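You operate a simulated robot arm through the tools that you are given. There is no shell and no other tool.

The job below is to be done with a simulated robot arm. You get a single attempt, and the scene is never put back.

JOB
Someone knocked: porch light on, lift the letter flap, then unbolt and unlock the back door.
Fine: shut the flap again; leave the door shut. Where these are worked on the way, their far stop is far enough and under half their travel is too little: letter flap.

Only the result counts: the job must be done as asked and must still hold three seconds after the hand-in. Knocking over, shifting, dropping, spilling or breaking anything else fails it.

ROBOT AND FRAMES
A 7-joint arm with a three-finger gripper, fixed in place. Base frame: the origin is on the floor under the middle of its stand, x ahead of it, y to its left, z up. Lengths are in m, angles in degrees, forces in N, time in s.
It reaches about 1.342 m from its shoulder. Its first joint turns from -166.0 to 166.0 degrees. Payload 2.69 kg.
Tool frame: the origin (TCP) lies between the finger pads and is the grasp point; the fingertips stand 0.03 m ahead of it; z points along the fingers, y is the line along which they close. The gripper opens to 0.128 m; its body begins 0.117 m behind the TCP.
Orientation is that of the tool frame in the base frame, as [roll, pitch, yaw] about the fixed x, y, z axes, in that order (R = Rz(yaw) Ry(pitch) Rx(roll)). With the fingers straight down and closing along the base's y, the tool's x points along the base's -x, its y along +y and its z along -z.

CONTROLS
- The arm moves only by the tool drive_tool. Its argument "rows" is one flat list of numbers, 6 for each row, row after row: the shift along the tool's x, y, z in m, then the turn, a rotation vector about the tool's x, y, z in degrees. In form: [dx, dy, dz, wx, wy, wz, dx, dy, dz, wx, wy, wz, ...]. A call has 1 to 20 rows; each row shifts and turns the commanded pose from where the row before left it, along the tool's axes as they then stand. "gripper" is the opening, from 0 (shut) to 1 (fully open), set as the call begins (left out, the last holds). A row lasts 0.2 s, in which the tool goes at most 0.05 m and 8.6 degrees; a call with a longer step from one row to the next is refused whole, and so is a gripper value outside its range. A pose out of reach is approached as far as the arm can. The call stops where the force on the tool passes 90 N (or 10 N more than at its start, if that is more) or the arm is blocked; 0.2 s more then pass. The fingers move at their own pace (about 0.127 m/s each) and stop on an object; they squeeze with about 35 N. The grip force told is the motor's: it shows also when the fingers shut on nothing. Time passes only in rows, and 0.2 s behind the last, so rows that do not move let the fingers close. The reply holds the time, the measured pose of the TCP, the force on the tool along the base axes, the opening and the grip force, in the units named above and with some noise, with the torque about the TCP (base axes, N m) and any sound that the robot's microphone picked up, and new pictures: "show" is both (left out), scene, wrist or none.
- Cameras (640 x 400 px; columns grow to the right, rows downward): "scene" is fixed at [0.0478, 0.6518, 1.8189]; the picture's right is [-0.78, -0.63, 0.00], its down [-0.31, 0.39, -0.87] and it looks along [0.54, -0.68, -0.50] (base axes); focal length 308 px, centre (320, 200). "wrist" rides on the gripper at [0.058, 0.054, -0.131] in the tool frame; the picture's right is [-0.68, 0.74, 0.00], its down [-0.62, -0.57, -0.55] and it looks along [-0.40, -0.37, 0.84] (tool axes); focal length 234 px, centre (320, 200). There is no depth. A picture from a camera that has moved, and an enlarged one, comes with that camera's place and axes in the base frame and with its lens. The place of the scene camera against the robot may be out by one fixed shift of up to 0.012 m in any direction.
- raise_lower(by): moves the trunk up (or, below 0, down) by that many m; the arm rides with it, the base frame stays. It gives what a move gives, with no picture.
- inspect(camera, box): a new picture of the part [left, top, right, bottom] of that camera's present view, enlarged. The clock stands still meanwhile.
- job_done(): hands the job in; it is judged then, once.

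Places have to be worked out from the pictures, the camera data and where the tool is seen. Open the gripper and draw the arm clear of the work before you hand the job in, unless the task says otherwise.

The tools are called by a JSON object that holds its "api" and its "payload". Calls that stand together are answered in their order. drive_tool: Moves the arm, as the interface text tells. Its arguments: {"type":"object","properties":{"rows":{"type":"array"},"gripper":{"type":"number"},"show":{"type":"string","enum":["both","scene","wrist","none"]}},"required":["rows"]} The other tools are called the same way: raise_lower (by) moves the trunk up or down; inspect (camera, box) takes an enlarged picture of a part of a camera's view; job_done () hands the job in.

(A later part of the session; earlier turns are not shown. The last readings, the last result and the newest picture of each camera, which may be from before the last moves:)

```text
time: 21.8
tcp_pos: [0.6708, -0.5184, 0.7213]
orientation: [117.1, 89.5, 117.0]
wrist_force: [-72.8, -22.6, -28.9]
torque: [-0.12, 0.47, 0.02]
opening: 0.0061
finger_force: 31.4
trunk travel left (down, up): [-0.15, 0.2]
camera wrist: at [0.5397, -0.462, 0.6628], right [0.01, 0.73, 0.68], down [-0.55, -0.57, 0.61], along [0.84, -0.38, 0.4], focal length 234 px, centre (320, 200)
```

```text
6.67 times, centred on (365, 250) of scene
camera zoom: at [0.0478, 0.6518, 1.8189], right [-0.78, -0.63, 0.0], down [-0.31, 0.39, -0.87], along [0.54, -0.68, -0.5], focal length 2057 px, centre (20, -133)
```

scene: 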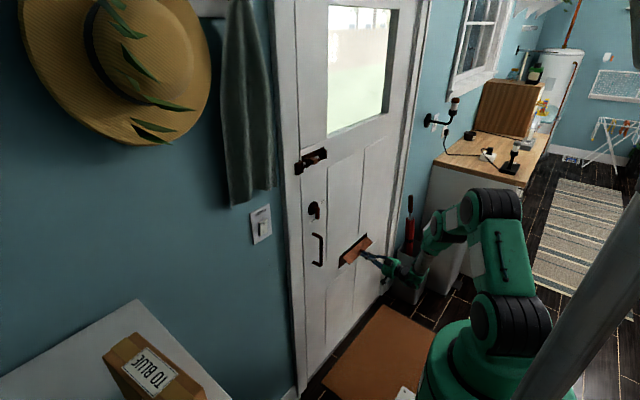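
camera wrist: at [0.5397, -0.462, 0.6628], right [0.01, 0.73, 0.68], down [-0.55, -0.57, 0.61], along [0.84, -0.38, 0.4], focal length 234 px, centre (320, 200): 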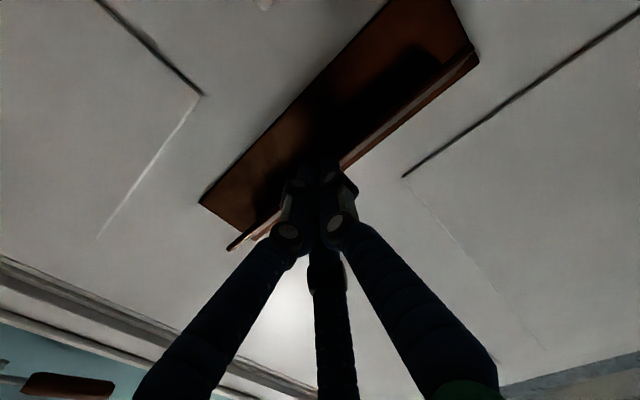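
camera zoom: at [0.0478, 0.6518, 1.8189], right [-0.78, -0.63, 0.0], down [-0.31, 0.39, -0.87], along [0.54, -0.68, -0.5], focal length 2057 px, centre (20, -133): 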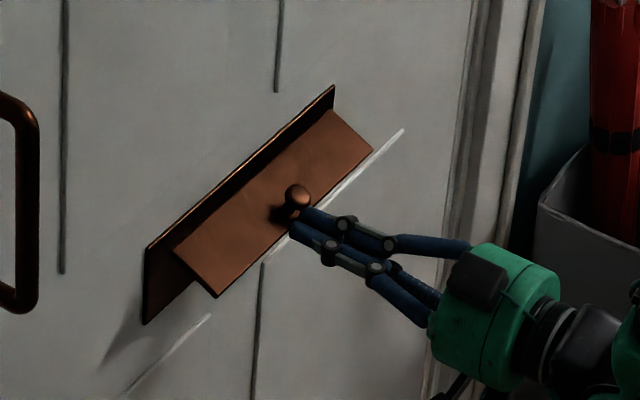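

The flap is at about 67°, but the tips now press end-on against its edge (-73 N in x). I back off 1.5 cm to relieve this and see whether the flap holds by itself.

{"api": "drive_tool", "payload": {"rows": [0, 0, -0.008, 0, 0, 0, 0, 0, -0.012, 0, 0, 0], "show": "both"}}

{"api": "inspect", "payload": {"camera": "scene", "box": [325, 220, 405, 280]}}

```text
time: 22.4
tcp_pos: [0.655, -0.517, 0.7243]
orientation: [108.9, 89.9, 108.9]
wrist_force: [-0.3, 0.0, -1.0]
torque: [-0.02, 0.01, 0.06]
opening: 0.002
finger_force: 31.1
trunk travel left (down, up): [-0.15, 0.2]
camera wrist: at [0.5235, -0.4614, 0.6657], right [0.0, 0.74, 0.68], down [-0.55, -0.57, 0.62], along [0.84, -0.37, 0.4], focal length 234 px, centre (320, 200)
```

scene: 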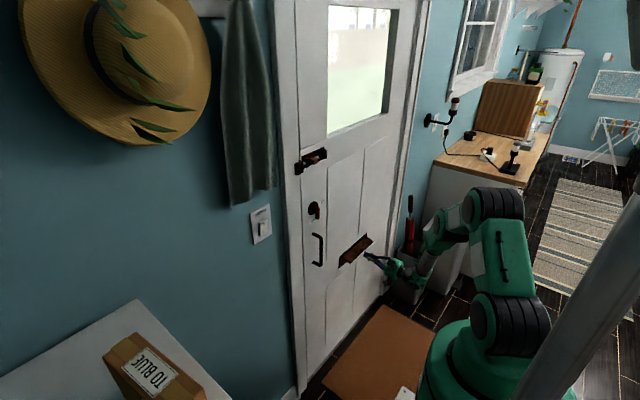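
wrist: 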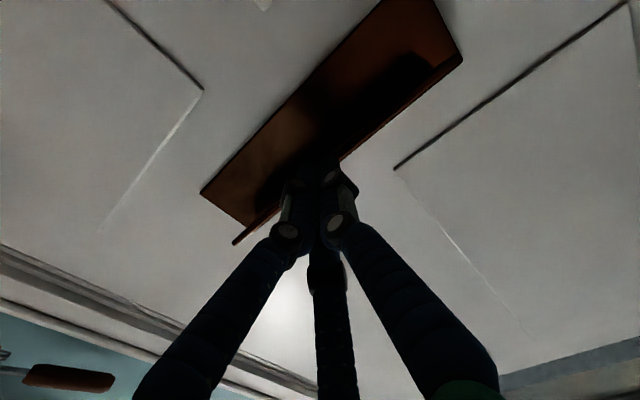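

```text
6.67 times, centred on (365, 250) of scene
camera zoom: at [0.0478, 0.6518, 1.8189], right [-0.78, -0.63, 0.0], down [-0.31, 0.39, -0.87], along [0.54, -0.68, -0.5], focal length 2057 px, centre (20, -133)
```

zoom: 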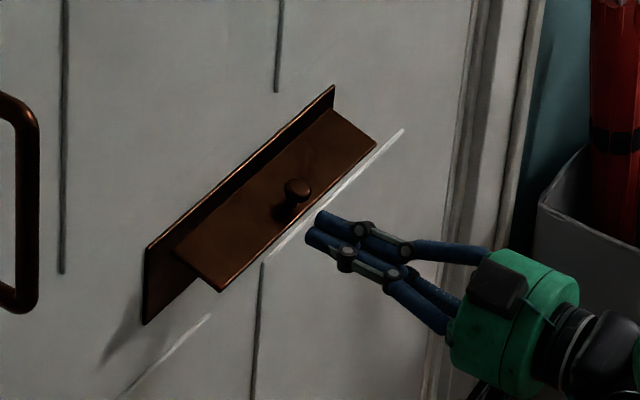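

The flap holds itself open at about 72°. To be sure it reaches the far end, I dip the fingers, go under it and push it up from below until I feel its stop.

{"api": "drive_tool", "payload": {"rows": [0.02, 0, 0, 0, 0, 0, 0.02, 0, 0, 0, 0, 0, 0, 0, 0.022, 0, 0, 0, 0, 0, 0.022, 0, 0, 0, -0.01, 0, 0, 0, 0, 0, -0.01, 0, 0, 0, 0, 0], "show": "both"}}

{"api": "inspect", "payload": {"camera": "scene", "box": [325, 220, 405, 280]}}

```text
time: 23.8
tcp_pos: [0.6964, -0.5146, 0.6998]
orientation: [131.0, 89.7, 131.0]
wrist_force: [0.0, 0.3, 0.1]
torque: [-0.01, -0.08, 0.01]
opening: 0.0022
finger_force: 32.1
trunk travel left (down, up): [-0.15, 0.2]
camera wrist: at [0.5659, -0.4605, 0.6425], right [0.0, 0.73, 0.68], down [-0.55, -0.57, 0.62], along [0.84, -0.37, 0.4], focal length 234 px, centre (320, 200)
```

scene: 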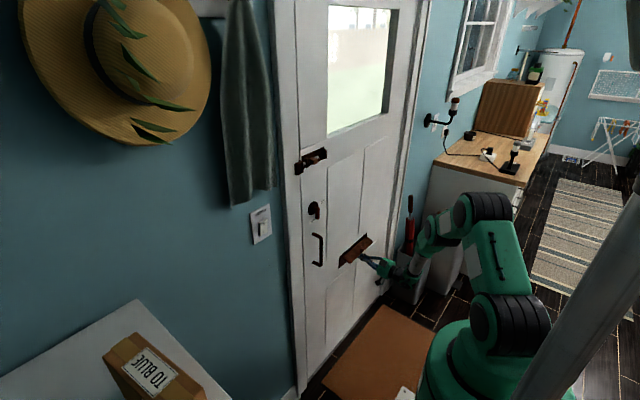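
wrist: 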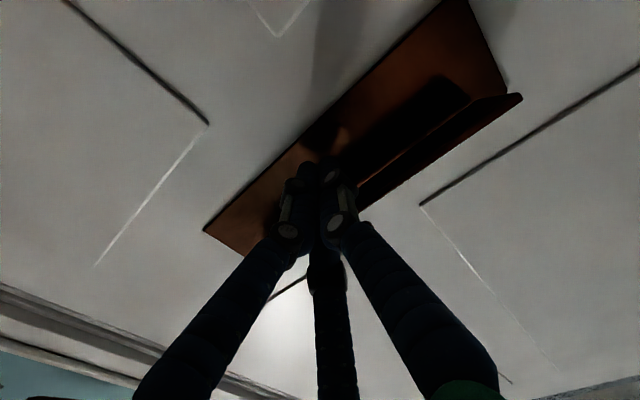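

```text
6.67 times, centred on (365, 250) of scene
camera zoom: at [0.0478, 0.6518, 1.8189], right [-0.78, -0.63, 0.0], down [-0.31, 0.39, -0.87], along [0.54, -0.68, -0.5], focal length 2057 px, centre (20, -133)
```

zoom: 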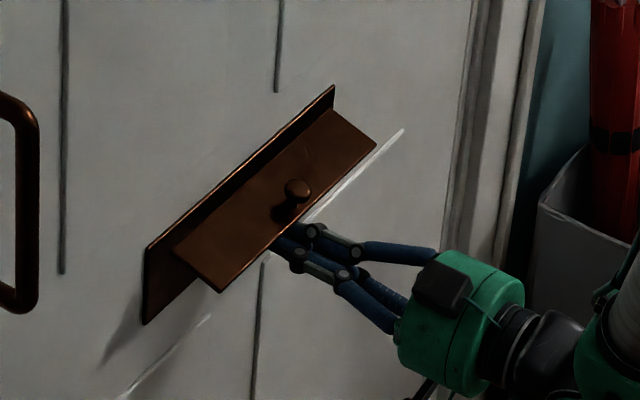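

The fingers are now under the open flap without contact. I raise in small steps until the stop is felt.

{"api": "drive_tool", "payload": {"rows": [-0.005, 0, 0, 0, 0, 0, -0.005, 0, 0, 0, 0, 0, -0.005, 0, 0, 0, 0, 0, -0.004, 0, 0, 0, 0, 0], "show": "scene"}}

{"api": "inspect", "payload": {"camera": "scene", "box": [325, 220, 405, 280]}}

```text
time: 24.8
tcp_pos: [0.6968, -0.5154, 0.72]
orientation: [134.8, 89.6, 134.9]
wrist_force: [0.3, -0.1, -4.5]
torque: [0.05, -0.02, 0.0]
opening: 0.0021
finger_force: 31.4
trunk travel left (down, up): [-0.15, 0.2]
```

scene: 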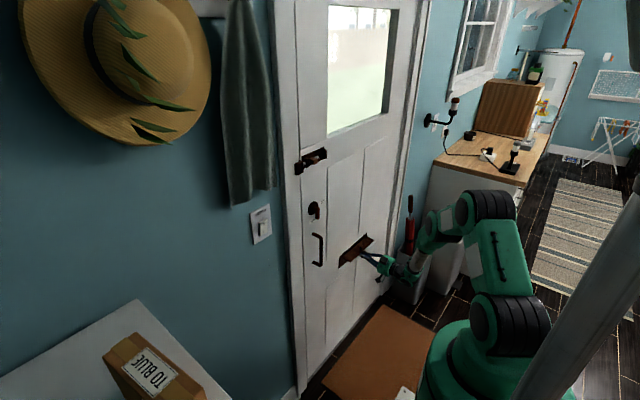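

```text
6.67 times, centred on (365, 250) of scene
camera zoom: at [0.0478, 0.6518, 1.8189], right [-0.78, -0.63, 0.0], down [-0.31, 0.39, -0.87], along [0.54, -0.68, -0.5], focal length 2057 px, centre (20, -133)
```

zoom: 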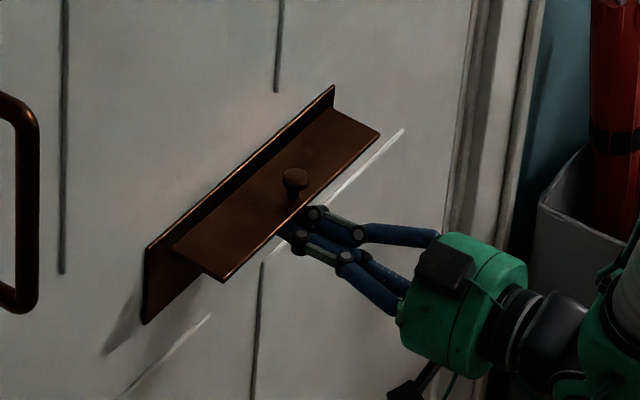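

The flap is now near horizontal (~86°) with only 4.5 N. I raise a little more to find the stop.

{"api": "drive_tool", "payload": {"rows": [-0.004, 0, 0, 0, 0, 0, -0.004, 0, 0, 0, 0, 0, 0, 0, 0, 0, 0, 0], "show": "scene"}}

{"api": "inspect", "payload": {"camera": "scene", "box": [325, 220, 405, 280]}}

```text
time: 25.6
tcp_pos: [0.6944, -0.5139, 0.7204]
orientation: [137.0, 89.1, 136.9]
wrist_force: [-3.3, -10.1, -47.6]
torque: [0.5, -0.18, 0.03]
opening: 0.002
finger_force: 31.4
trunk travel left (down, up): [-0.15, 0.2]
```

scene: 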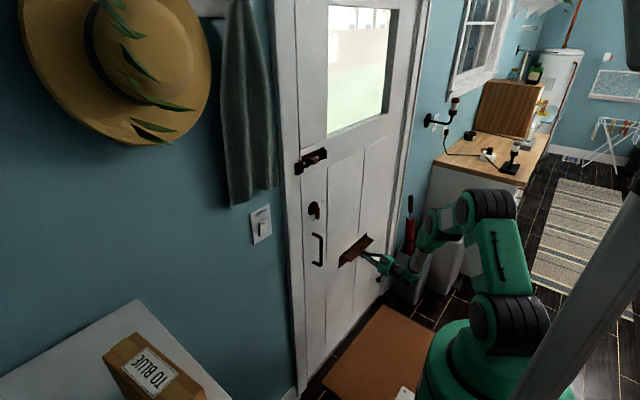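

```text
6.67 times, centred on (365, 250) of scene
camera zoom: at [0.0478, 0.6518, 1.8189], right [-0.78, -0.63, 0.0], down [-0.31, 0.39, -0.87], along [0.54, -0.68, -0.5], focal length 2057 px, centre (20, -133)
```

zoom: 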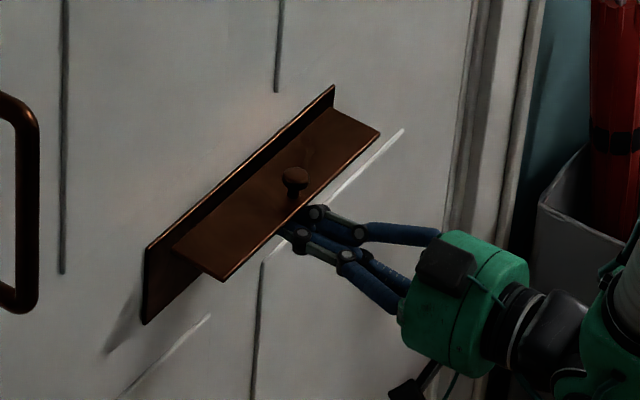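

That's the far stop (48 N, flap ~88° open). Now I withdraw downward and back, rise above the flap and shift left of the knob, to push it shut from above.

{"api": "drive_tool", "payload": {"rows": [0.012, 0, 0, 0, 0, 0, 0.022, 0, 0, 0, 0, 0, 0, 0, -0.045, 0, 0, 0, 0, 0, -0.045, 0, 0, 0, -0.04, 0.02, 0, 0, 0, 0, -0.04, 0.02, 0, 0, 0, 0, -0.03, 0.02, 0, 0, 0, 0, 0, 0, 0, 0, 0, 0], "show": "both"}}

{"api": "inspect", "payload": {"camera": "scene", "box": [325, 220, 405, 280]}}

```text
time: 27.4
tcp_pos: [0.606, -0.4555, 0.803]
orientation: [132.4, 89.6, 132.5]
wrist_force: [-0.1, 0.0, 0.5]
torque: [0.01, 0.08, 0.01]
opening: 0.002
finger_force: 31.6
trunk travel left (down, up): [-0.15, 0.2]
camera wrist: at [0.4755, -0.4005, 0.7461], right [0.0, 0.73, 0.68], down [-0.55, -0.57, 0.62], along [0.84, -0.37, 0.4], focal length 234 px, centre (320, 200)
```

scene: 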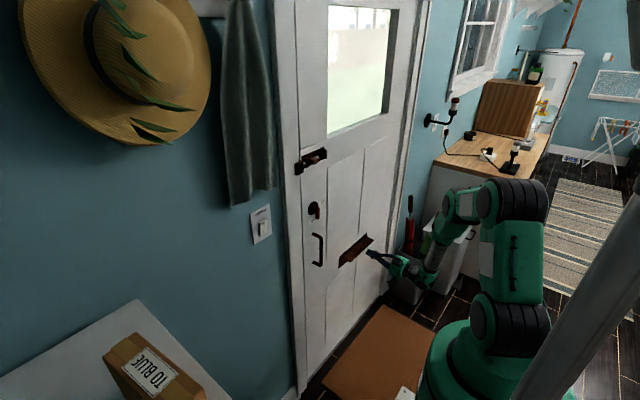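
wrist: 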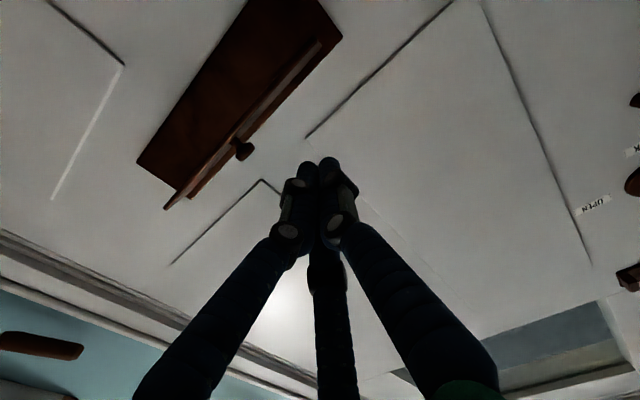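

```text
6.67 times, centred on (365, 250) of scene
camera zoom: at [0.0478, 0.6518, 1.8189], right [-0.78, -0.63, 0.0], down [-0.31, 0.39, -0.87], along [0.54, -0.68, -0.5], focal length 2057 px, centre (20, -133)
```

zoom: 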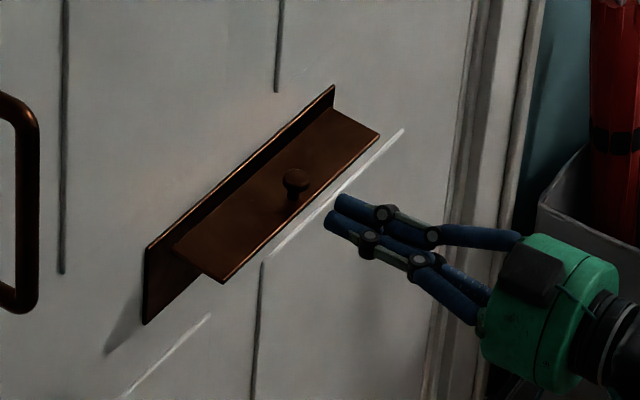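

The flap stays open with knob pointing up. I move over it (5-6 cm left of the knob) and push down.

{"api": "drive_tool", "payload": {"rows": [0, 0, 0.036, 0, 0, 0, 0, 0, 0.036, 0, 0, 0, 0.02, 0, 0, 0, 0, 0, 0.02, 0, 0, 0, 0, 0, 0.01, 0, 0.002, 0, 0, 0, 0.01, 0, 0.002, 0, 0, 0], "show": "both"}}

{"api": "inspect", "payload": {"camera": "scene", "box": [325, 220, 405, 280]}}

```text
time: 28.8
tcp_pos: [0.6831, -0.4554, 0.7439]
orientation: [132.6, 89.6, 132.6]
wrist_force: [0.4, -1.0, -1.0]
torque: [0.01, 0.01, -0.02]
opening: 0.002
finger_force: 31.8
trunk travel left (down, up): [-0.15, 0.2]
camera wrist: at [0.5518, -0.4004, 0.6858], right [0.0, 0.73, 0.68], down [-0.55, -0.57, 0.62], along [0.84, -0.37, 0.4], focal length 234 px, centre (320, 200)
```

scene: 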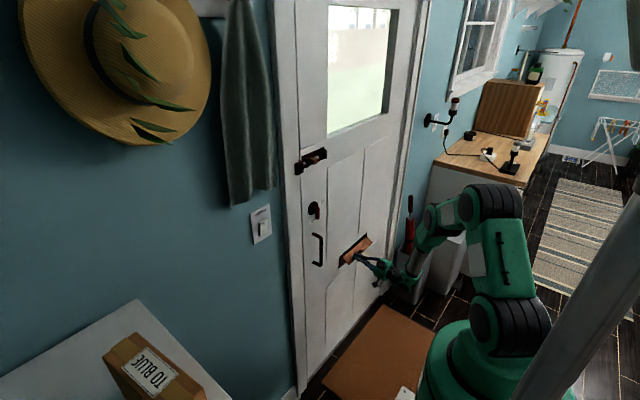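
wrist: 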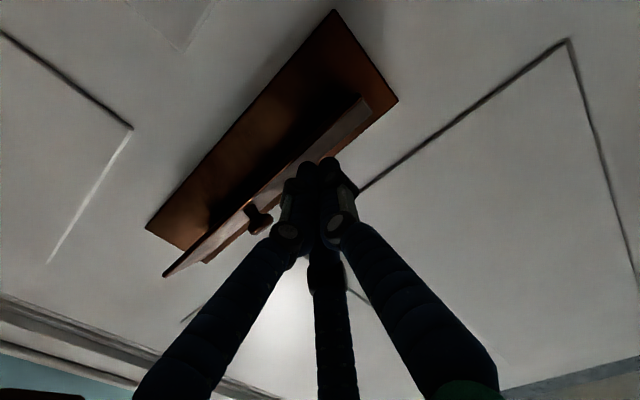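

```text
6.67 times, centred on (365, 250) of scene
camera zoom: at [0.0478, 0.6518, 1.8189], right [-0.78, -0.63, 0.0], down [-0.31, 0.39, -0.87], along [0.54, -0.68, -0.5], focal length 2057 px, centre (20, -133)
```

zoom: 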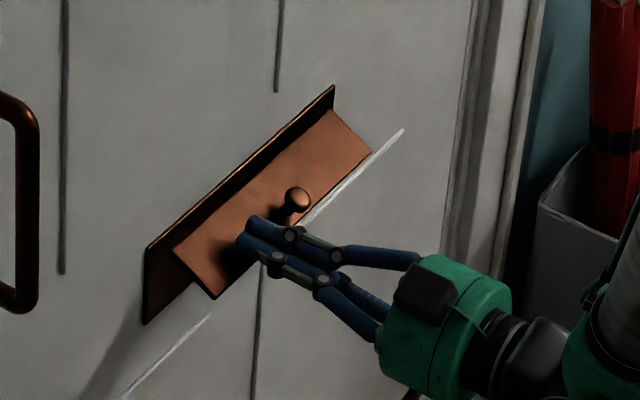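

The flap is coming down (about 65° now) with negligible force. I continue down and then forward to close it.

{"api": "drive_tool", "payload": {"rows": [0.01, 0, 0, 0, 0, 0, 0.01, 0, 0, 0, 0, 0, 0.008, 0, 0.003, 0, 0, 0, 0, 0, 0.006, 0, 0, 0, 0, 0, 0.006, 0, 0, 0], "show": "both"}}

{"api": "inspect", "payload": {"camera": "scene", "box": [325, 220, 405, 280]}}

```text
time: 30.0
tcp_pos: [0.6975, -0.4553, 0.7153]
orientation: [129.3, 89.6, 129.2]
wrist_force: [0.3, 0.3, 0.6]
torque: [-0.04, 0.01, 0.0]
opening: 0.0017
finger_force: 31.8
trunk travel left (down, up): [-0.15, 0.2]
camera wrist: at [0.5666, -0.4002, 0.658], right [0.0, 0.73, 0.68], down [-0.55, -0.57, 0.62], along [0.84, -0.37, 0.4], focal length 234 px, centre (320, 200)
```

scene: 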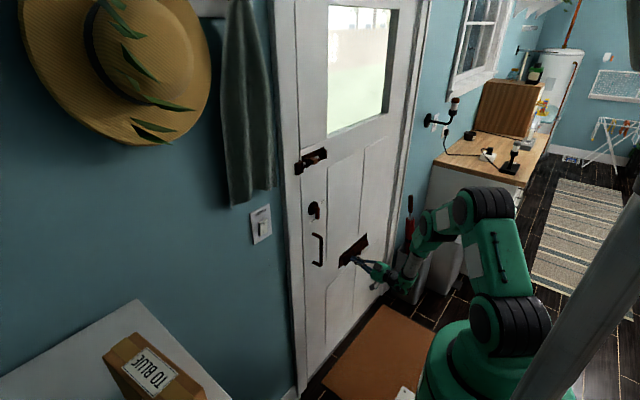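
wrist: 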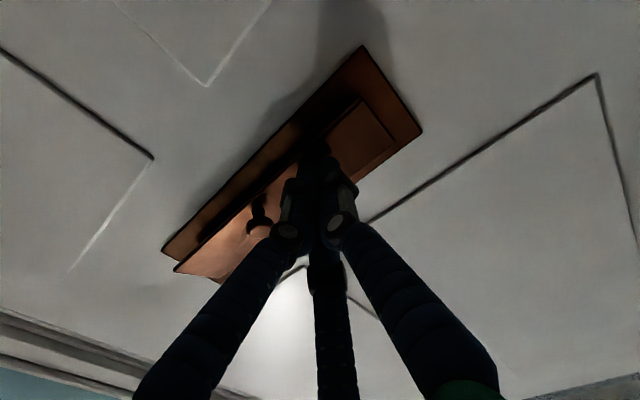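

```text
6.67 times, centred on (365, 250) of scene
camera zoom: at [0.0478, 0.6518, 1.8189], right [-0.78, -0.63, 0.0], down [-0.31, 0.39, -0.87], along [0.54, -0.68, -0.5], focal length 2057 px, centre (20, -133)
```

zoom: 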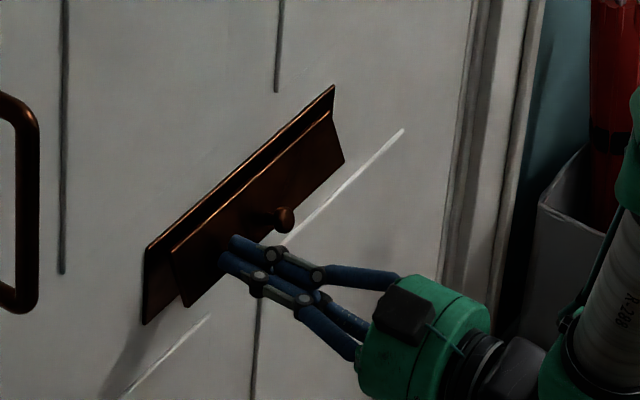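

About 17° remain. I push a little lower and forward until it seats.

{"api": "drive_tool", "payload": {"rows": [0.006, 0, 0.005, 0, 0, 0, 0.004, 0, 0.006, 0, 0, 0, 0, 0, 0.005, 0, 0, 0, 0, 0, 0.004, 0, 0, 0], "show": "both"}}

{"api": "inspect", "payload": {"camera": "scene", "box": [325, 220, 405, 280]}}

```text
time: 31.0
tcp_pos: [0.7152, -0.4553, 0.7053]
orientation: [131.4, 89.7, 131.2]
wrist_force: [-9.5, 0.6, 1.8]
torque: [-0.1, -0.18, -0.03]
opening: 0.0061
finger_force: 31.5
trunk travel left (down, up): [-0.15, 0.2]
camera wrist: at [0.5857, -0.3999, 0.648], right [0.0, 0.73, 0.68], down [-0.55, -0.57, 0.62], along [0.84, -0.37, 0.4], focal length 234 px, centre (320, 200)
```

scene: 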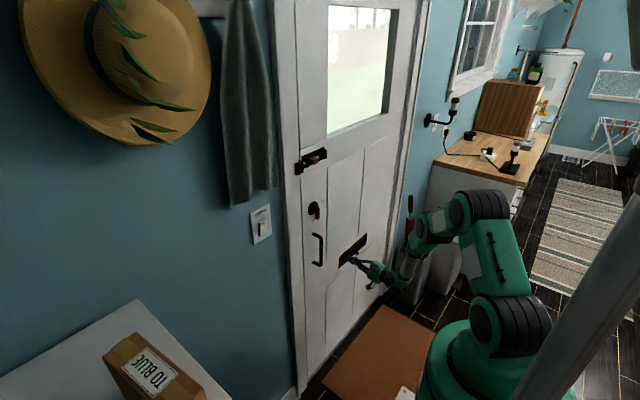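
wrist: 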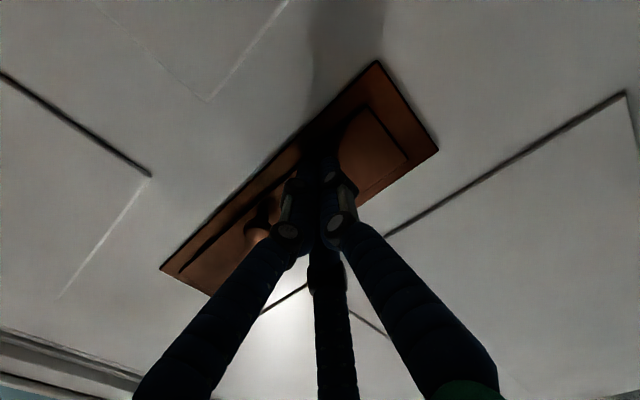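

```text
6.67 times, centred on (365, 250) of scene
camera zoom: at [0.0478, 0.6518, 1.8189], right [-0.78, -0.63, 0.0], down [-0.31, 0.39, -0.87], along [0.54, -0.68, -0.5], focal length 2057 px, centre (20, -133)
```

zoom: 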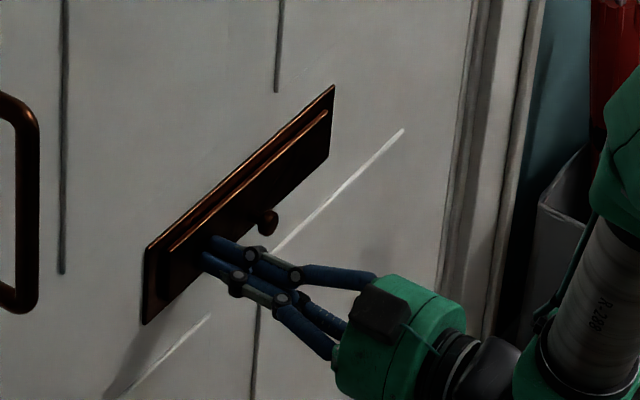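

The flap seems closed (knob back at its original image place, 9.5 N). I press slightly more, then withdraw straight back.

{"api": "drive_tool", "payload": {"rows": [0, 0, 0.003, 0, 0, 0, 0, 0, 0, 0, 0, 0], "show": "none"}}

{"api": "drive_tool", "payload": {"rows": [0, 0, -0.02, 0, 0, 0, 0, 0, -0.04, 0, 0, 0, 0, 0, -0.04, 0, 0, 0, 0, 0, 0, 0, 0, 0], "show": "both"}}

{"api": "inspect", "payload": {"camera": "scene", "box": [325, 220, 405, 280]}}

```text
time: 31.6
tcp_pos: [0.7168, -0.4548, 0.7042]
orientation: [120.0, 89.7, 120.0]
wrist_force: [-56.9, -2.3, 9.9]
torque: [-0.26, -0.78, -0.06]
opening: 0.0058
finger_force: 31.5
trunk travel left (down, up): [-0.15, 0.2]
```

```text
time: 32.6
tcp_pos: [0.62, -0.4545, 0.7049]
orientation: [150.9, 89.6, 150.9]
wrist_force: [-0.8, 0.9, 0.5]
torque: [0.01, 0.02, -0.01]
opening: 0.0023
finger_force: 31.6
trunk travel left (down, up): [-0.15, 0.2]
camera wrist: at [0.4897, -0.3992, 0.6481], right [0.0, 0.73, 0.68], down [-0.55, -0.57, 0.62], along [0.84, -0.37, 0.4], focal length 234 px, centre (320, 200)
```

scene: 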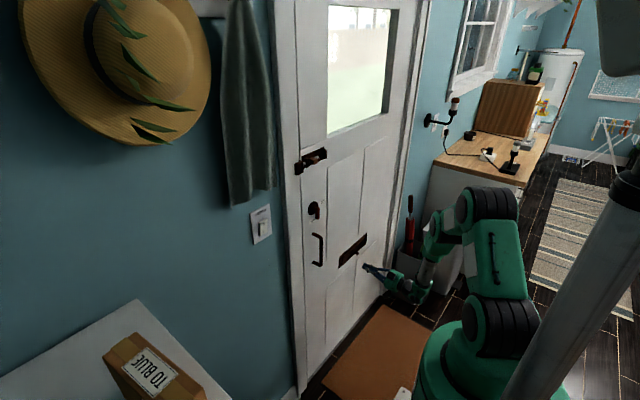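
wrist: 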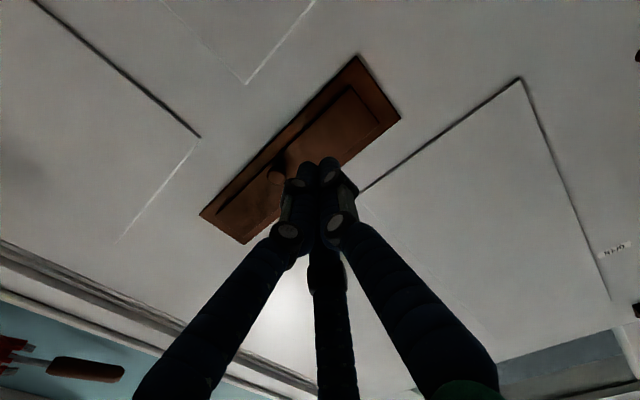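

```text
6.67 times, centred on (365, 250) of scene
camera zoom: at [0.0478, 0.6518, 1.8189], right [-0.78, -0.63, 0.0], down [-0.31, 0.39, -0.87], along [0.54, -0.68, -0.5], focal length 2057 px, centre (20, -133)
```

zoom: 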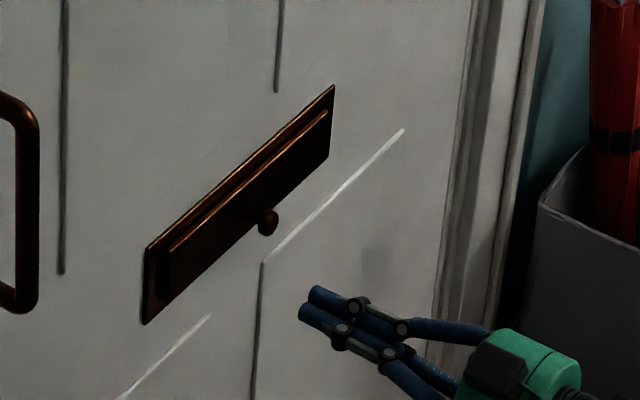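

The flap is shut exactly as before. Now the bolt: I travel up and left, staying about 10 cm off the door, to look at the bolt knob near (0.72, -0.154, 1.37).

{"api": "drive_tool", "payload": {"rows": [-0.0445, 0.02, -0.0013, 0, 0, 0, -0.0445, 0.02, -0.0013, 0, 0, 0, -0.0445, 0.02, -0.0013, 0, 0, 0, -0.0445, 0.02, -0.0013, 0, 0, 0, -0.0445, 0.02, -0.0013, 0, 0, 0, -0.0445, 0.02, -0.0013, 0, 0, 0, -0.0445, 0.02, -0.0013, 0, 0, 0, -0.0445, 0.02, -0.0013, 0, 0, 0, -0.0445, 0.02, -0.0013, 0, 0, 0, -0.0445, 0.02, -0.0013, 0, 0, 0, -0.0445, 0.02, -0.0013, 0, 0, 0, -0.0445, 0.02, -0.0013, 0, 0, 0, -0.0445, 0.02, -0.0013, 0, 0, 0, -0.0445, 0.02, -0.0013, 0, 0, 0, -0.0445, 0.02, -0.0013, 0, 0, 0, 0, 0, 0, 0, 0, 0], "show": "both"}}

```text
time: 36.0
tcp_pos: [0.6021, -0.1587, 1.3745]
orientation: [127.1, 89.6, 127.0]
wrist_force: [-0.7, 1.8, -0.3]
torque: [-0.01, 0.03, -0.04]
opening: 0.0021
finger_force: 30.9
trunk travel left (down, up): [-0.15, 0.2]
camera wrist: at [0.4716, -0.1021, 1.3175], right [0.0, 0.73, 0.68], down [-0.55, -0.57, 0.61], along [0.84, -0.37, 0.4], focal length 234 px, centre (320, 200)
```

scene: 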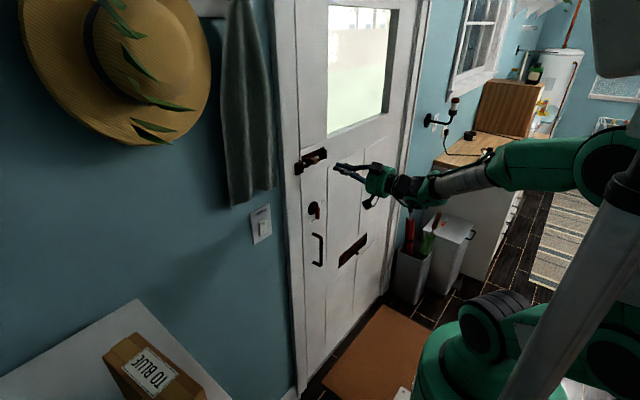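
wrist: 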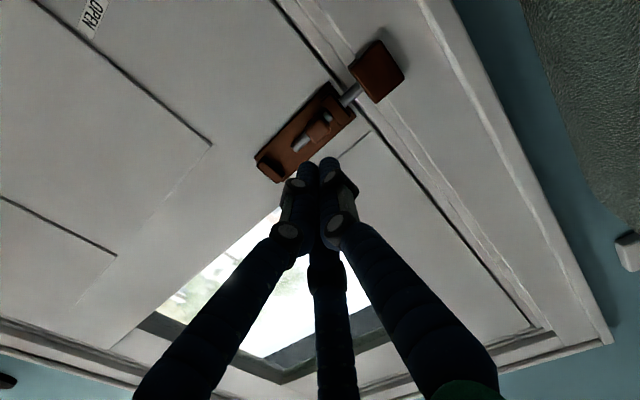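

The pose was reached. I enlarge the bolt in both views for precise measurement.

{"api": "inspect", "payload": {"camera": "wrist", "box": [240, 30, 420, 200]}}

{"api": "inspect", "payload": {"camera": "scene", "box": [280, 130, 360, 190]}}

```text
2.35 times, centred on (330, 115) of wrist
camera zoom: at [0.4716, -0.1021, 1.3175], right [0.0, 0.73, 0.68], down [-0.55, -0.57, 0.61], along [0.84, -0.37, 0.4], focal length 551 px, centre (296, 400)
```

zoom: 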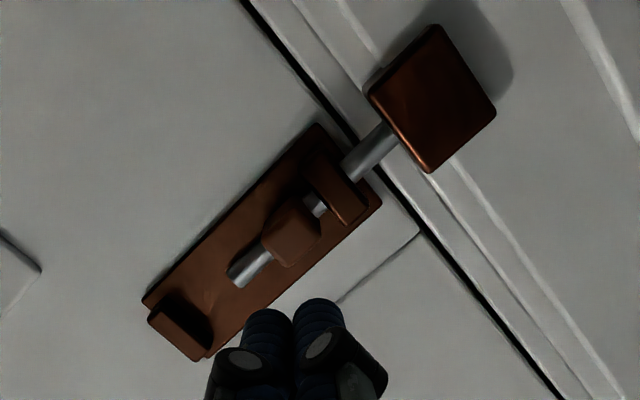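

```text
6.67 times, centred on (320, 160) of scene
camera zoom: at [0.0478, 0.6518, 1.8189], right [-0.78, -0.63, 0.0], down [-0.31, 0.39, -0.87], along [0.54, -0.68, -0.5], focal length 2057 px, centre (320, 467)
```

zoom: 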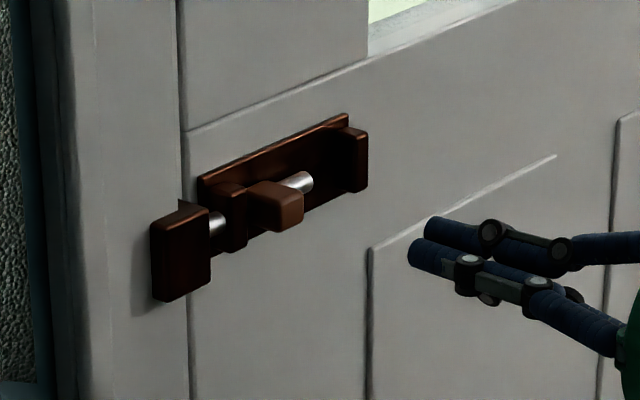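

Measured: knob front face centre ≈ (0.717, -0.153, 1.371), left guide front ≈ x 0.731 at y ≈ -0.125, keeper's right edge ≈ y -0.091. I line the shut fingertips up left of the knob, in front of the guide, at y ≈ -0.120.

{"api": "drive_tool", "payload": {"rows": [0.0012, 0.013, 0.019, 0, 0, 0, 0.0012, 0.013, 0.019, 0, 0, 0, 0.0012, 0.013, 0.019, 0, 0, 0, 0, 0, 0, 0, 0, 0], "show": "both"}}

{"api": "inspect", "payload": {"camera": "wrist", "box": [240, 90, 420, 260]}}

{"api": "inspect", "payload": {"camera": "scene", "box": [280, 130, 360, 190]}}

```text
time: 37.0
tcp_pos: [0.6637, -0.1188, 1.3704]
orientation: [133.2, 89.5, 133.3]
wrist_force: [0.9, 0.6, -0.6]
torque: [0.0, -0.03, 0.05]
opening: 0.0024
finger_force: 31.1
trunk travel left (down, up): [-0.15, 0.2]
camera wrist: at [0.531, -0.0632, 1.3132], right [0.0, 0.73, 0.68], down [-0.55, -0.57, 0.62], along [0.84, -0.37, 0.4], focal length 234 px, centre (320, 200)
```

scene: 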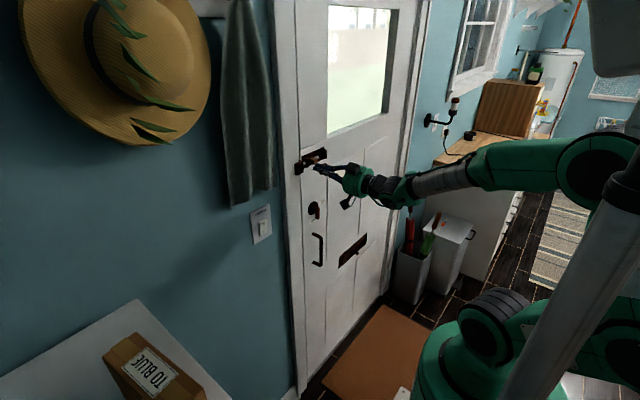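
wrist: 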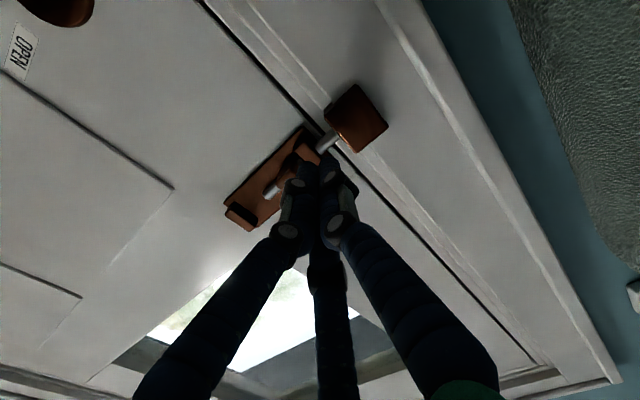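

```text
2.35 times, centred on (330, 175) of wrist
camera zoom: at [0.531, -0.0632, 1.3132], right [0.0, 0.73, 0.68], down [-0.55, -0.57, 0.62], along [0.84, -0.37, 0.4], focal length 551 px, centre (296, 259)
```

zoom: 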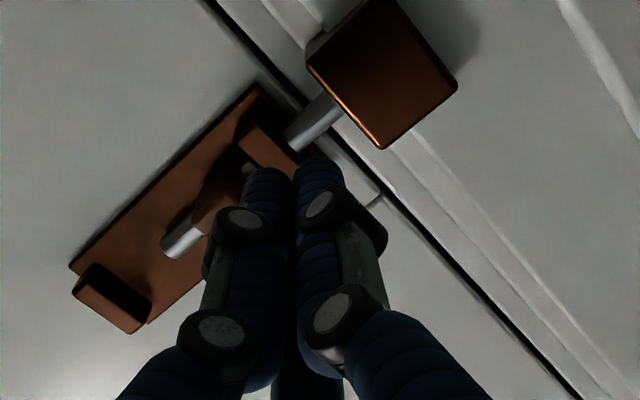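

```text
6.67 times, centred on (320, 160) of scene
camera zoom: at [0.0478, 0.6518, 1.8189], right [-0.78, -0.63, 0.0], down [-0.31, 0.39, -0.87], along [0.54, -0.68, -0.5], focal length 2057 px, centre (320, 467)
```

zoom: 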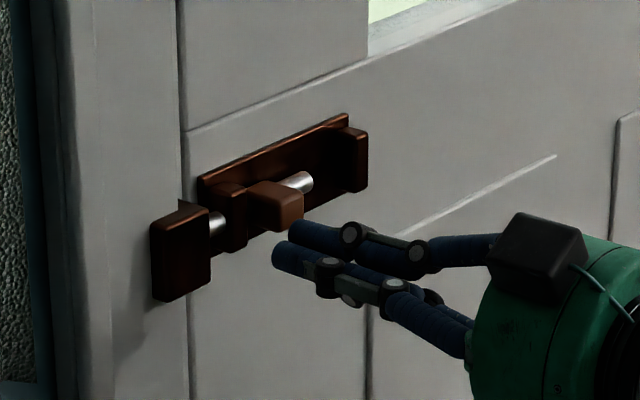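

Aligned: tips will pass left of the knob in front of the guide. I advance slowly, watching for light contact with the guide.

{"api": "drive_tool", "payload": {"rows": [0, 0, 0.012, 0, 0, 0, 0, 0, 0.01, 0, 0, 0, 0, 0, 0.004, 0, 0, 0, 0, 0, 0.004, 0, 0, 0, 0, 0, 0.003, 0, 0, 0], "show": "both"}}

{"api": "inspect", "payload": {"camera": "wrist", "box": [240, 90, 420, 260]}}

{"api": "inspect", "payload": {"camera": "scene", "box": [280, 130, 360, 190]}}

```text
time: 38.2
tcp_pos: [0.6941, -0.1191, 1.37]
orientation: [135.8, 89.5, 135.8]
wrist_force: [0.6, 0.8, -0.9]
torque: [0.01, 0.01, 0.0]
opening: 0.0019
finger_force: 31.8
trunk travel left (down, up): [-0.15, 0.2]
camera wrist: at [0.5629, -0.0632, 1.3131], right [0.0, 0.73, 0.68], down [-0.55, -0.57, 0.62], along [0.84, -0.37, 0.4], focal length 234 px, centre (320, 200)
```

scene: 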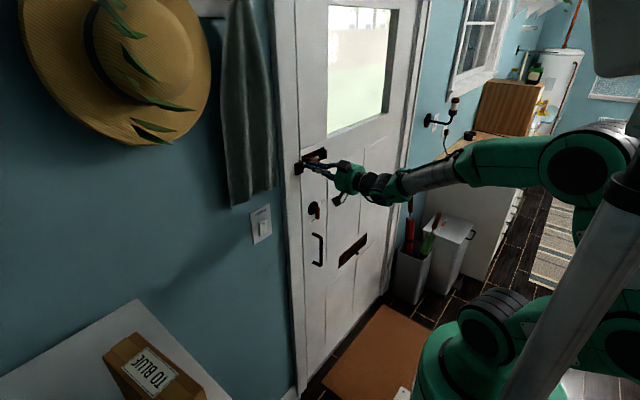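
wrist: 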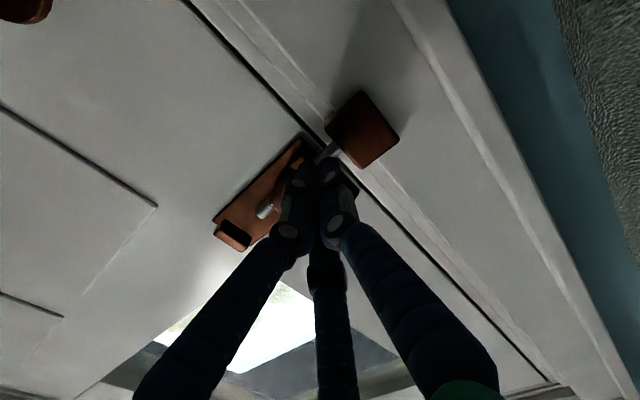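

```text
2.35 times, centred on (330, 175) of wrist
camera zoom: at [0.5629, -0.0632, 1.3131], right [0.0, 0.73, 0.68], down [-0.55, -0.57, 0.62], along [0.84, -0.37, 0.4], focal length 551 px, centre (296, 259)
```

zoom: 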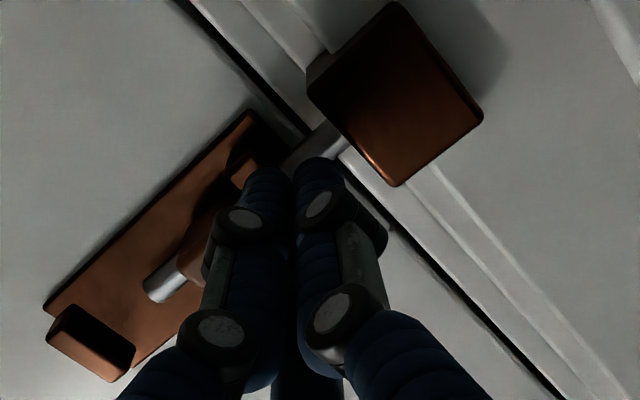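

```text
6.67 times, centred on (320, 160) of scene
camera zoom: at [0.0478, 0.6518, 1.8189], right [-0.78, -0.63, 0.0], down [-0.31, 0.39, -0.87], along [0.54, -0.68, -0.5], focal length 2057 px, centre (320, 467)
```

zoom: 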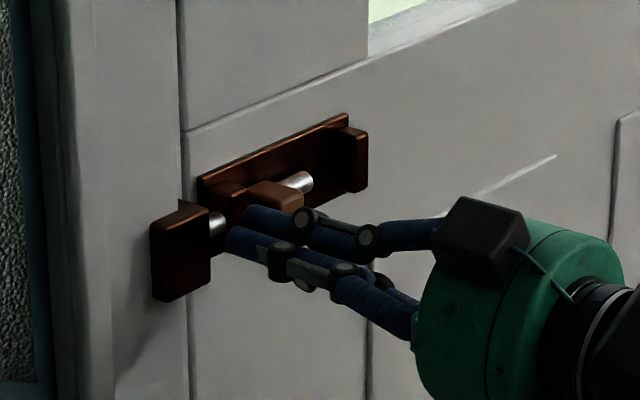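

No contact yet at tip x≈0.724. I feel forward a few more mm for the guide's face.

{"api": "drive_tool", "payload": {"rows": [0, 0, 0.003, 0, 0, 0, 0, 0, 0.003, 0, 0, 0], "show": "none"}}

```text
time: 38.8
tcp_pos: [0.6992, -0.1178, 1.37]
orientation: [136.8, 89.5, 136.8]
wrist_force: [0.6, 0.1, 0.3]
torque: [0.01, 0.0, 0.02]
opening: 0.0021
finger_force: 31.5
trunk travel left (down, up): [-0.15, 0.2]
```

Tips at x≈0.730 with about 12 mm overlap on the knob and still no contact. Now I push right (-y) and watch the force.

{"api": "drive_tool", "payload": {"rows": [0, -0.005, 0, 0, 0, 0, 0, -0.005, 0, 0, 0, 0, 0, -0.005, 0, 0, 0, 0, 0, -0.005, 0, 0, 0, 0], "show": "both"}}

{"api": "inspect", "payload": {"camera": "scene", "box": [280, 130, 360, 190]}}

```text
time: 39.8
tcp_pos: [0.7003, -0.1391, 1.3701]
orientation: [130.1, 89.6, 130.1]
wrist_force: [-0.6, 0.7, -0.5]
torque: [-0.01, -0.01, -0.03]
opening: 0.0022
finger_force: 31.7
trunk travel left (down, up): [-0.15, 0.2]
camera wrist: at [0.5687, -0.0834, 1.313], right [0.0, 0.73, 0.68], down [-0.55, -0.57, 0.62], along [0.84, -0.37, 0.4], focal length 234 px, centre (320, 200)
```

scene: 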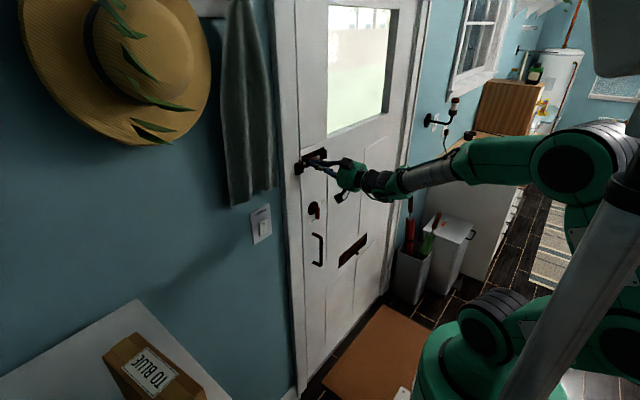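
wrist: 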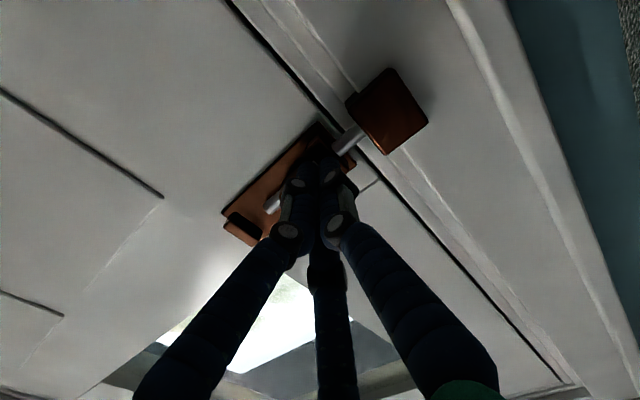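

```text
6.67 times, centred on (320, 160) of scene
camera zoom: at [0.0478, 0.6518, 1.8189], right [-0.78, -0.63, 0.0], down [-0.31, 0.39, -0.87], along [0.54, -0.68, -0.5], focal length 2057 px, centre (320, 467)
```

zoom: 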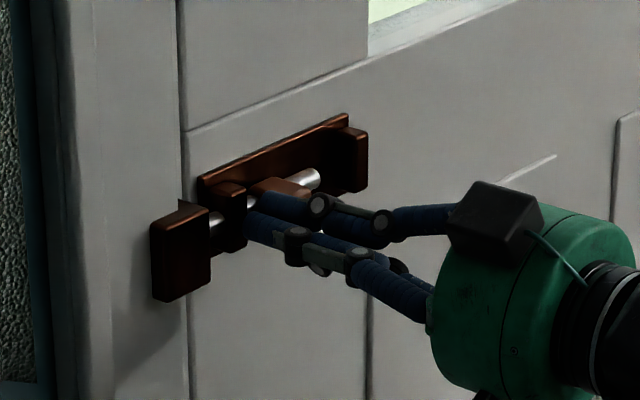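

The bolt is starting to slide with hardly any force. I continue pushing right.

{"api": "drive_tool", "payload": {"rows": [0, -0.005, 0, 0, 0, 0, 0, -0.005, 0, 0, 0, 0, 0, -0.005, 0, 0, 0, 0, 0, -0.005, 0, 0, 0, 0], "show": "both"}}

{"api": "inspect", "payload": {"camera": "scene", "box": [280, 130, 360, 190]}}

{"api": "inspect", "payload": {"camera": "wrist", "box": [220, 50, 440, 250]}}

```text
time: 40.8
tcp_pos: [0.6992, -0.1582, 1.3704]
orientation: [134.9, 89.6, 134.9]
wrist_force: [0.5, -0.1, -0.8]
torque: [-0.01, -0.02, -0.01]
opening: 0.0019
finger_force: 31.5
trunk travel left (down, up): [-0.15, 0.2]
camera wrist: at [0.5685, -0.1036, 1.3129], right [0.0, 0.73, 0.68], down [-0.55, -0.57, 0.62], along [0.84, -0.37, 0.4], focal length 234 px, centre (320, 200)
```

scene: 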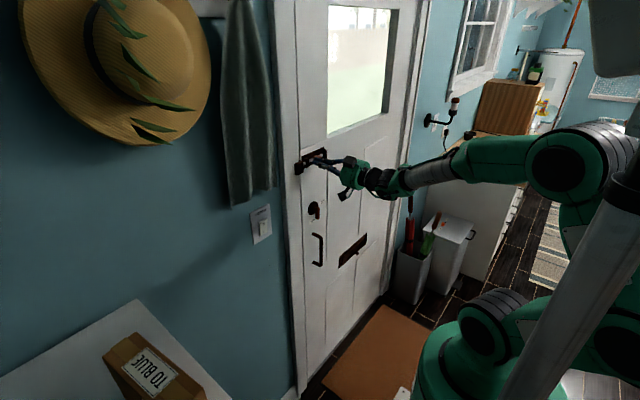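
wrist: 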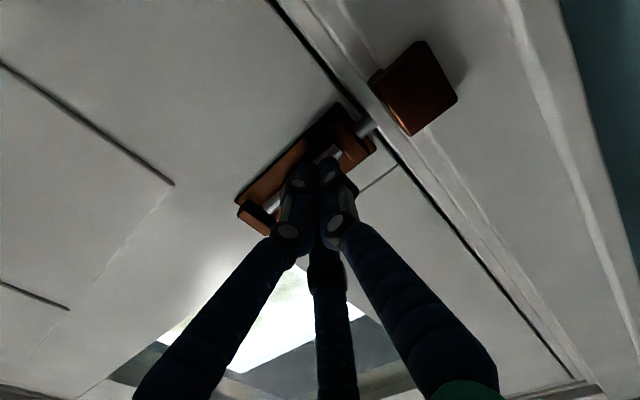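

```text
6.67 times, centred on (320, 160) of scene
camera zoom: at [0.0478, 0.6518, 1.8189], right [-0.78, -0.63, 0.0], down [-0.31, 0.39, -0.87], along [0.54, -0.68, -0.5], focal length 2057 px, centre (320, 467)
```

zoom: 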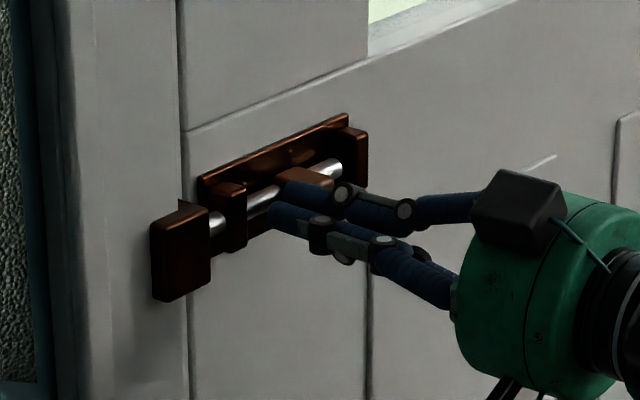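

```text
2.00 times, centred on (330, 150) of wrist
camera zoom: at [0.5685, -0.1036, 1.3129], right [0.0, 0.73, 0.68], down [-0.55, -0.57, 0.62], along [0.84, -0.37, 0.4], focal length 468 px, centre (300, 300)
```

zoom: 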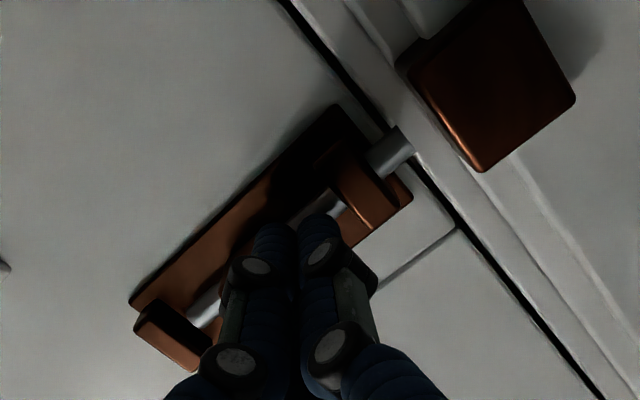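

The rod has come out of the keeper but its end still overlaps the door edge. I keep sliding to the end stop.

{"api": "drive_tool", "payload": {"rows": [0, -0.005, 0, 0, 0, 0, 0, -0.005, 0, 0, 0, 0, 0, -0.004, 0, 0, 0, 0], "show": "both"}}

{"api": "inspect", "payload": {"camera": "scene", "box": [280, 130, 360, 190]}}

{"api": "inspect", "payload": {"camera": "wrist", "box": [220, 50, 440, 250]}}

```text
time: 41.6
tcp_pos: [0.6994, -0.1724, 1.3704]
orientation: [132.0, 89.6, 131.9]
wrist_force: [-0.2, -0.2, 0.3]
torque: [-0.01, 0.0, 0.01]
opening: 0.0022
finger_force: 31.1
trunk travel left (down, up): [-0.15, 0.2]
camera wrist: at [0.5685, -0.1178, 1.3129], right [0.0, 0.73, 0.68], down [-0.55, -0.57, 0.62], along [0.84, -0.37, 0.4], focal length 234 px, centre (320, 200)
```

scene: 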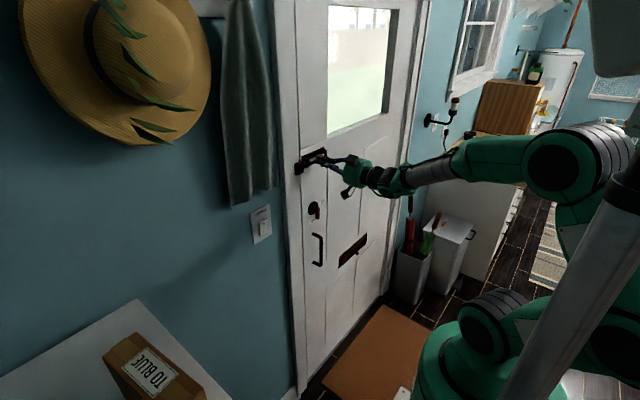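
wrist: 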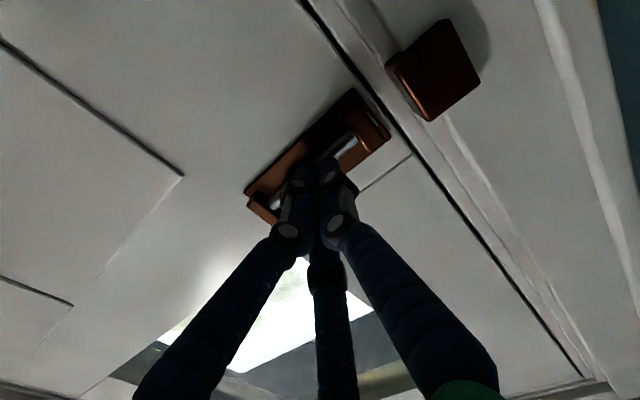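

```text
6.67 times, centred on (320, 160) of scene
camera zoom: at [0.0478, 0.6518, 1.8189], right [-0.78, -0.63, 0.0], down [-0.31, 0.39, -0.87], along [0.54, -0.68, -0.5], focal length 2057 px, centre (320, 467)
```

zoom: 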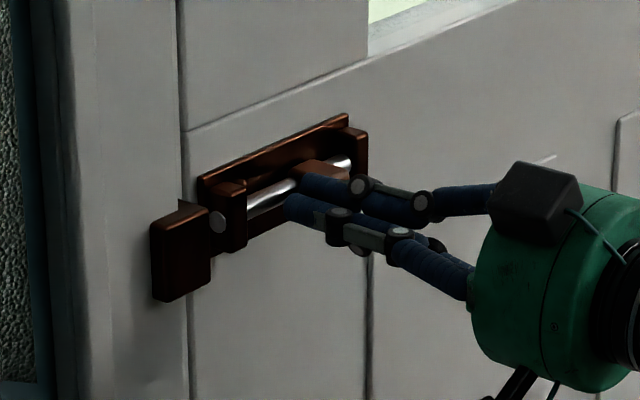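

```text
2.00 times, centred on (330, 150) of wrist
camera zoom: at [0.5685, -0.1178, 1.3129], right [0.0, 0.73, 0.68], down [-0.55, -0.57, 0.62], along [0.84, -0.37, 0.4], focal length 468 px, centre (300, 300)
```

zoom: 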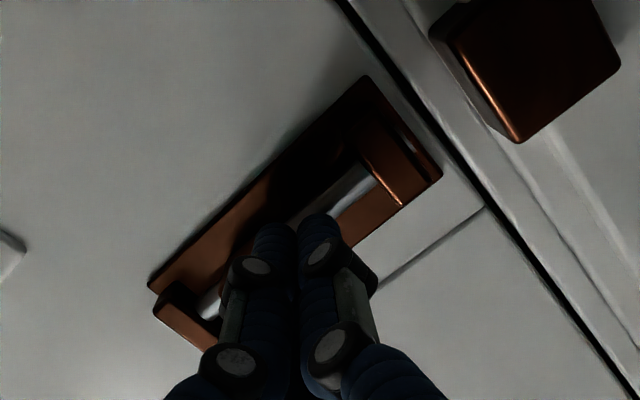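

The rod's end is now inside the guide, fully clear of the keeper. A few more mm to reach its end stop.

{"api": "drive_tool", "payload": {"rows": [0, -0.004, 0, 0, 0, 0, 0, -0.004, 0, 0, 0, 0, 0, -0.004, 0, 0, 0, 0], "show": "scene"}}

{"api": "inspect", "payload": {"camera": "scene", "box": [280, 130, 360, 190]}}

```text
time: 42.4
tcp_pos: [0.6993, -0.1829, 1.3691]
orientation: [141.8, 89.6, 142.0]
wrist_force: [-3.1, 19.3, 0.5]
torque: [0.01, -0.01, 0.34]
opening: 0.0021
finger_force: 30.8
trunk travel left (down, up): [-0.15, 0.2]
```

scene: 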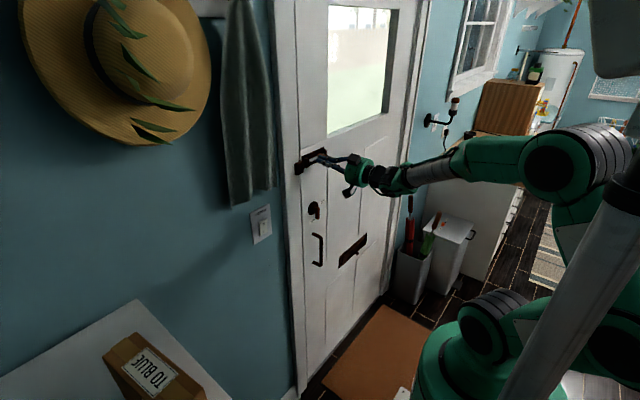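

```text
6.67 times, centred on (320, 160) of scene
camera zoom: at [0.0478, 0.6518, 1.8189], right [-0.78, -0.63, 0.0], down [-0.31, 0.39, -0.87], along [0.54, -0.68, -0.5], focal length 2057 px, centre (320, 467)
```

zoom: 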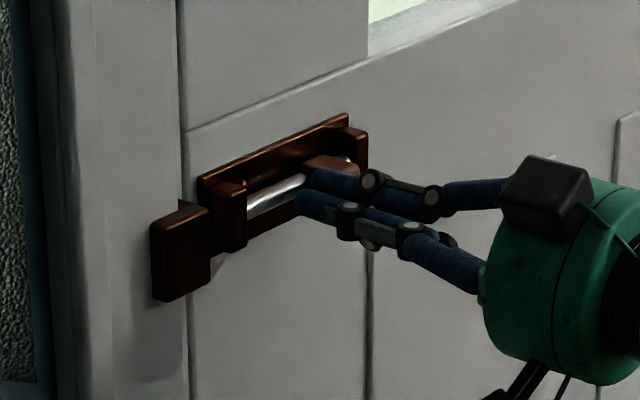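

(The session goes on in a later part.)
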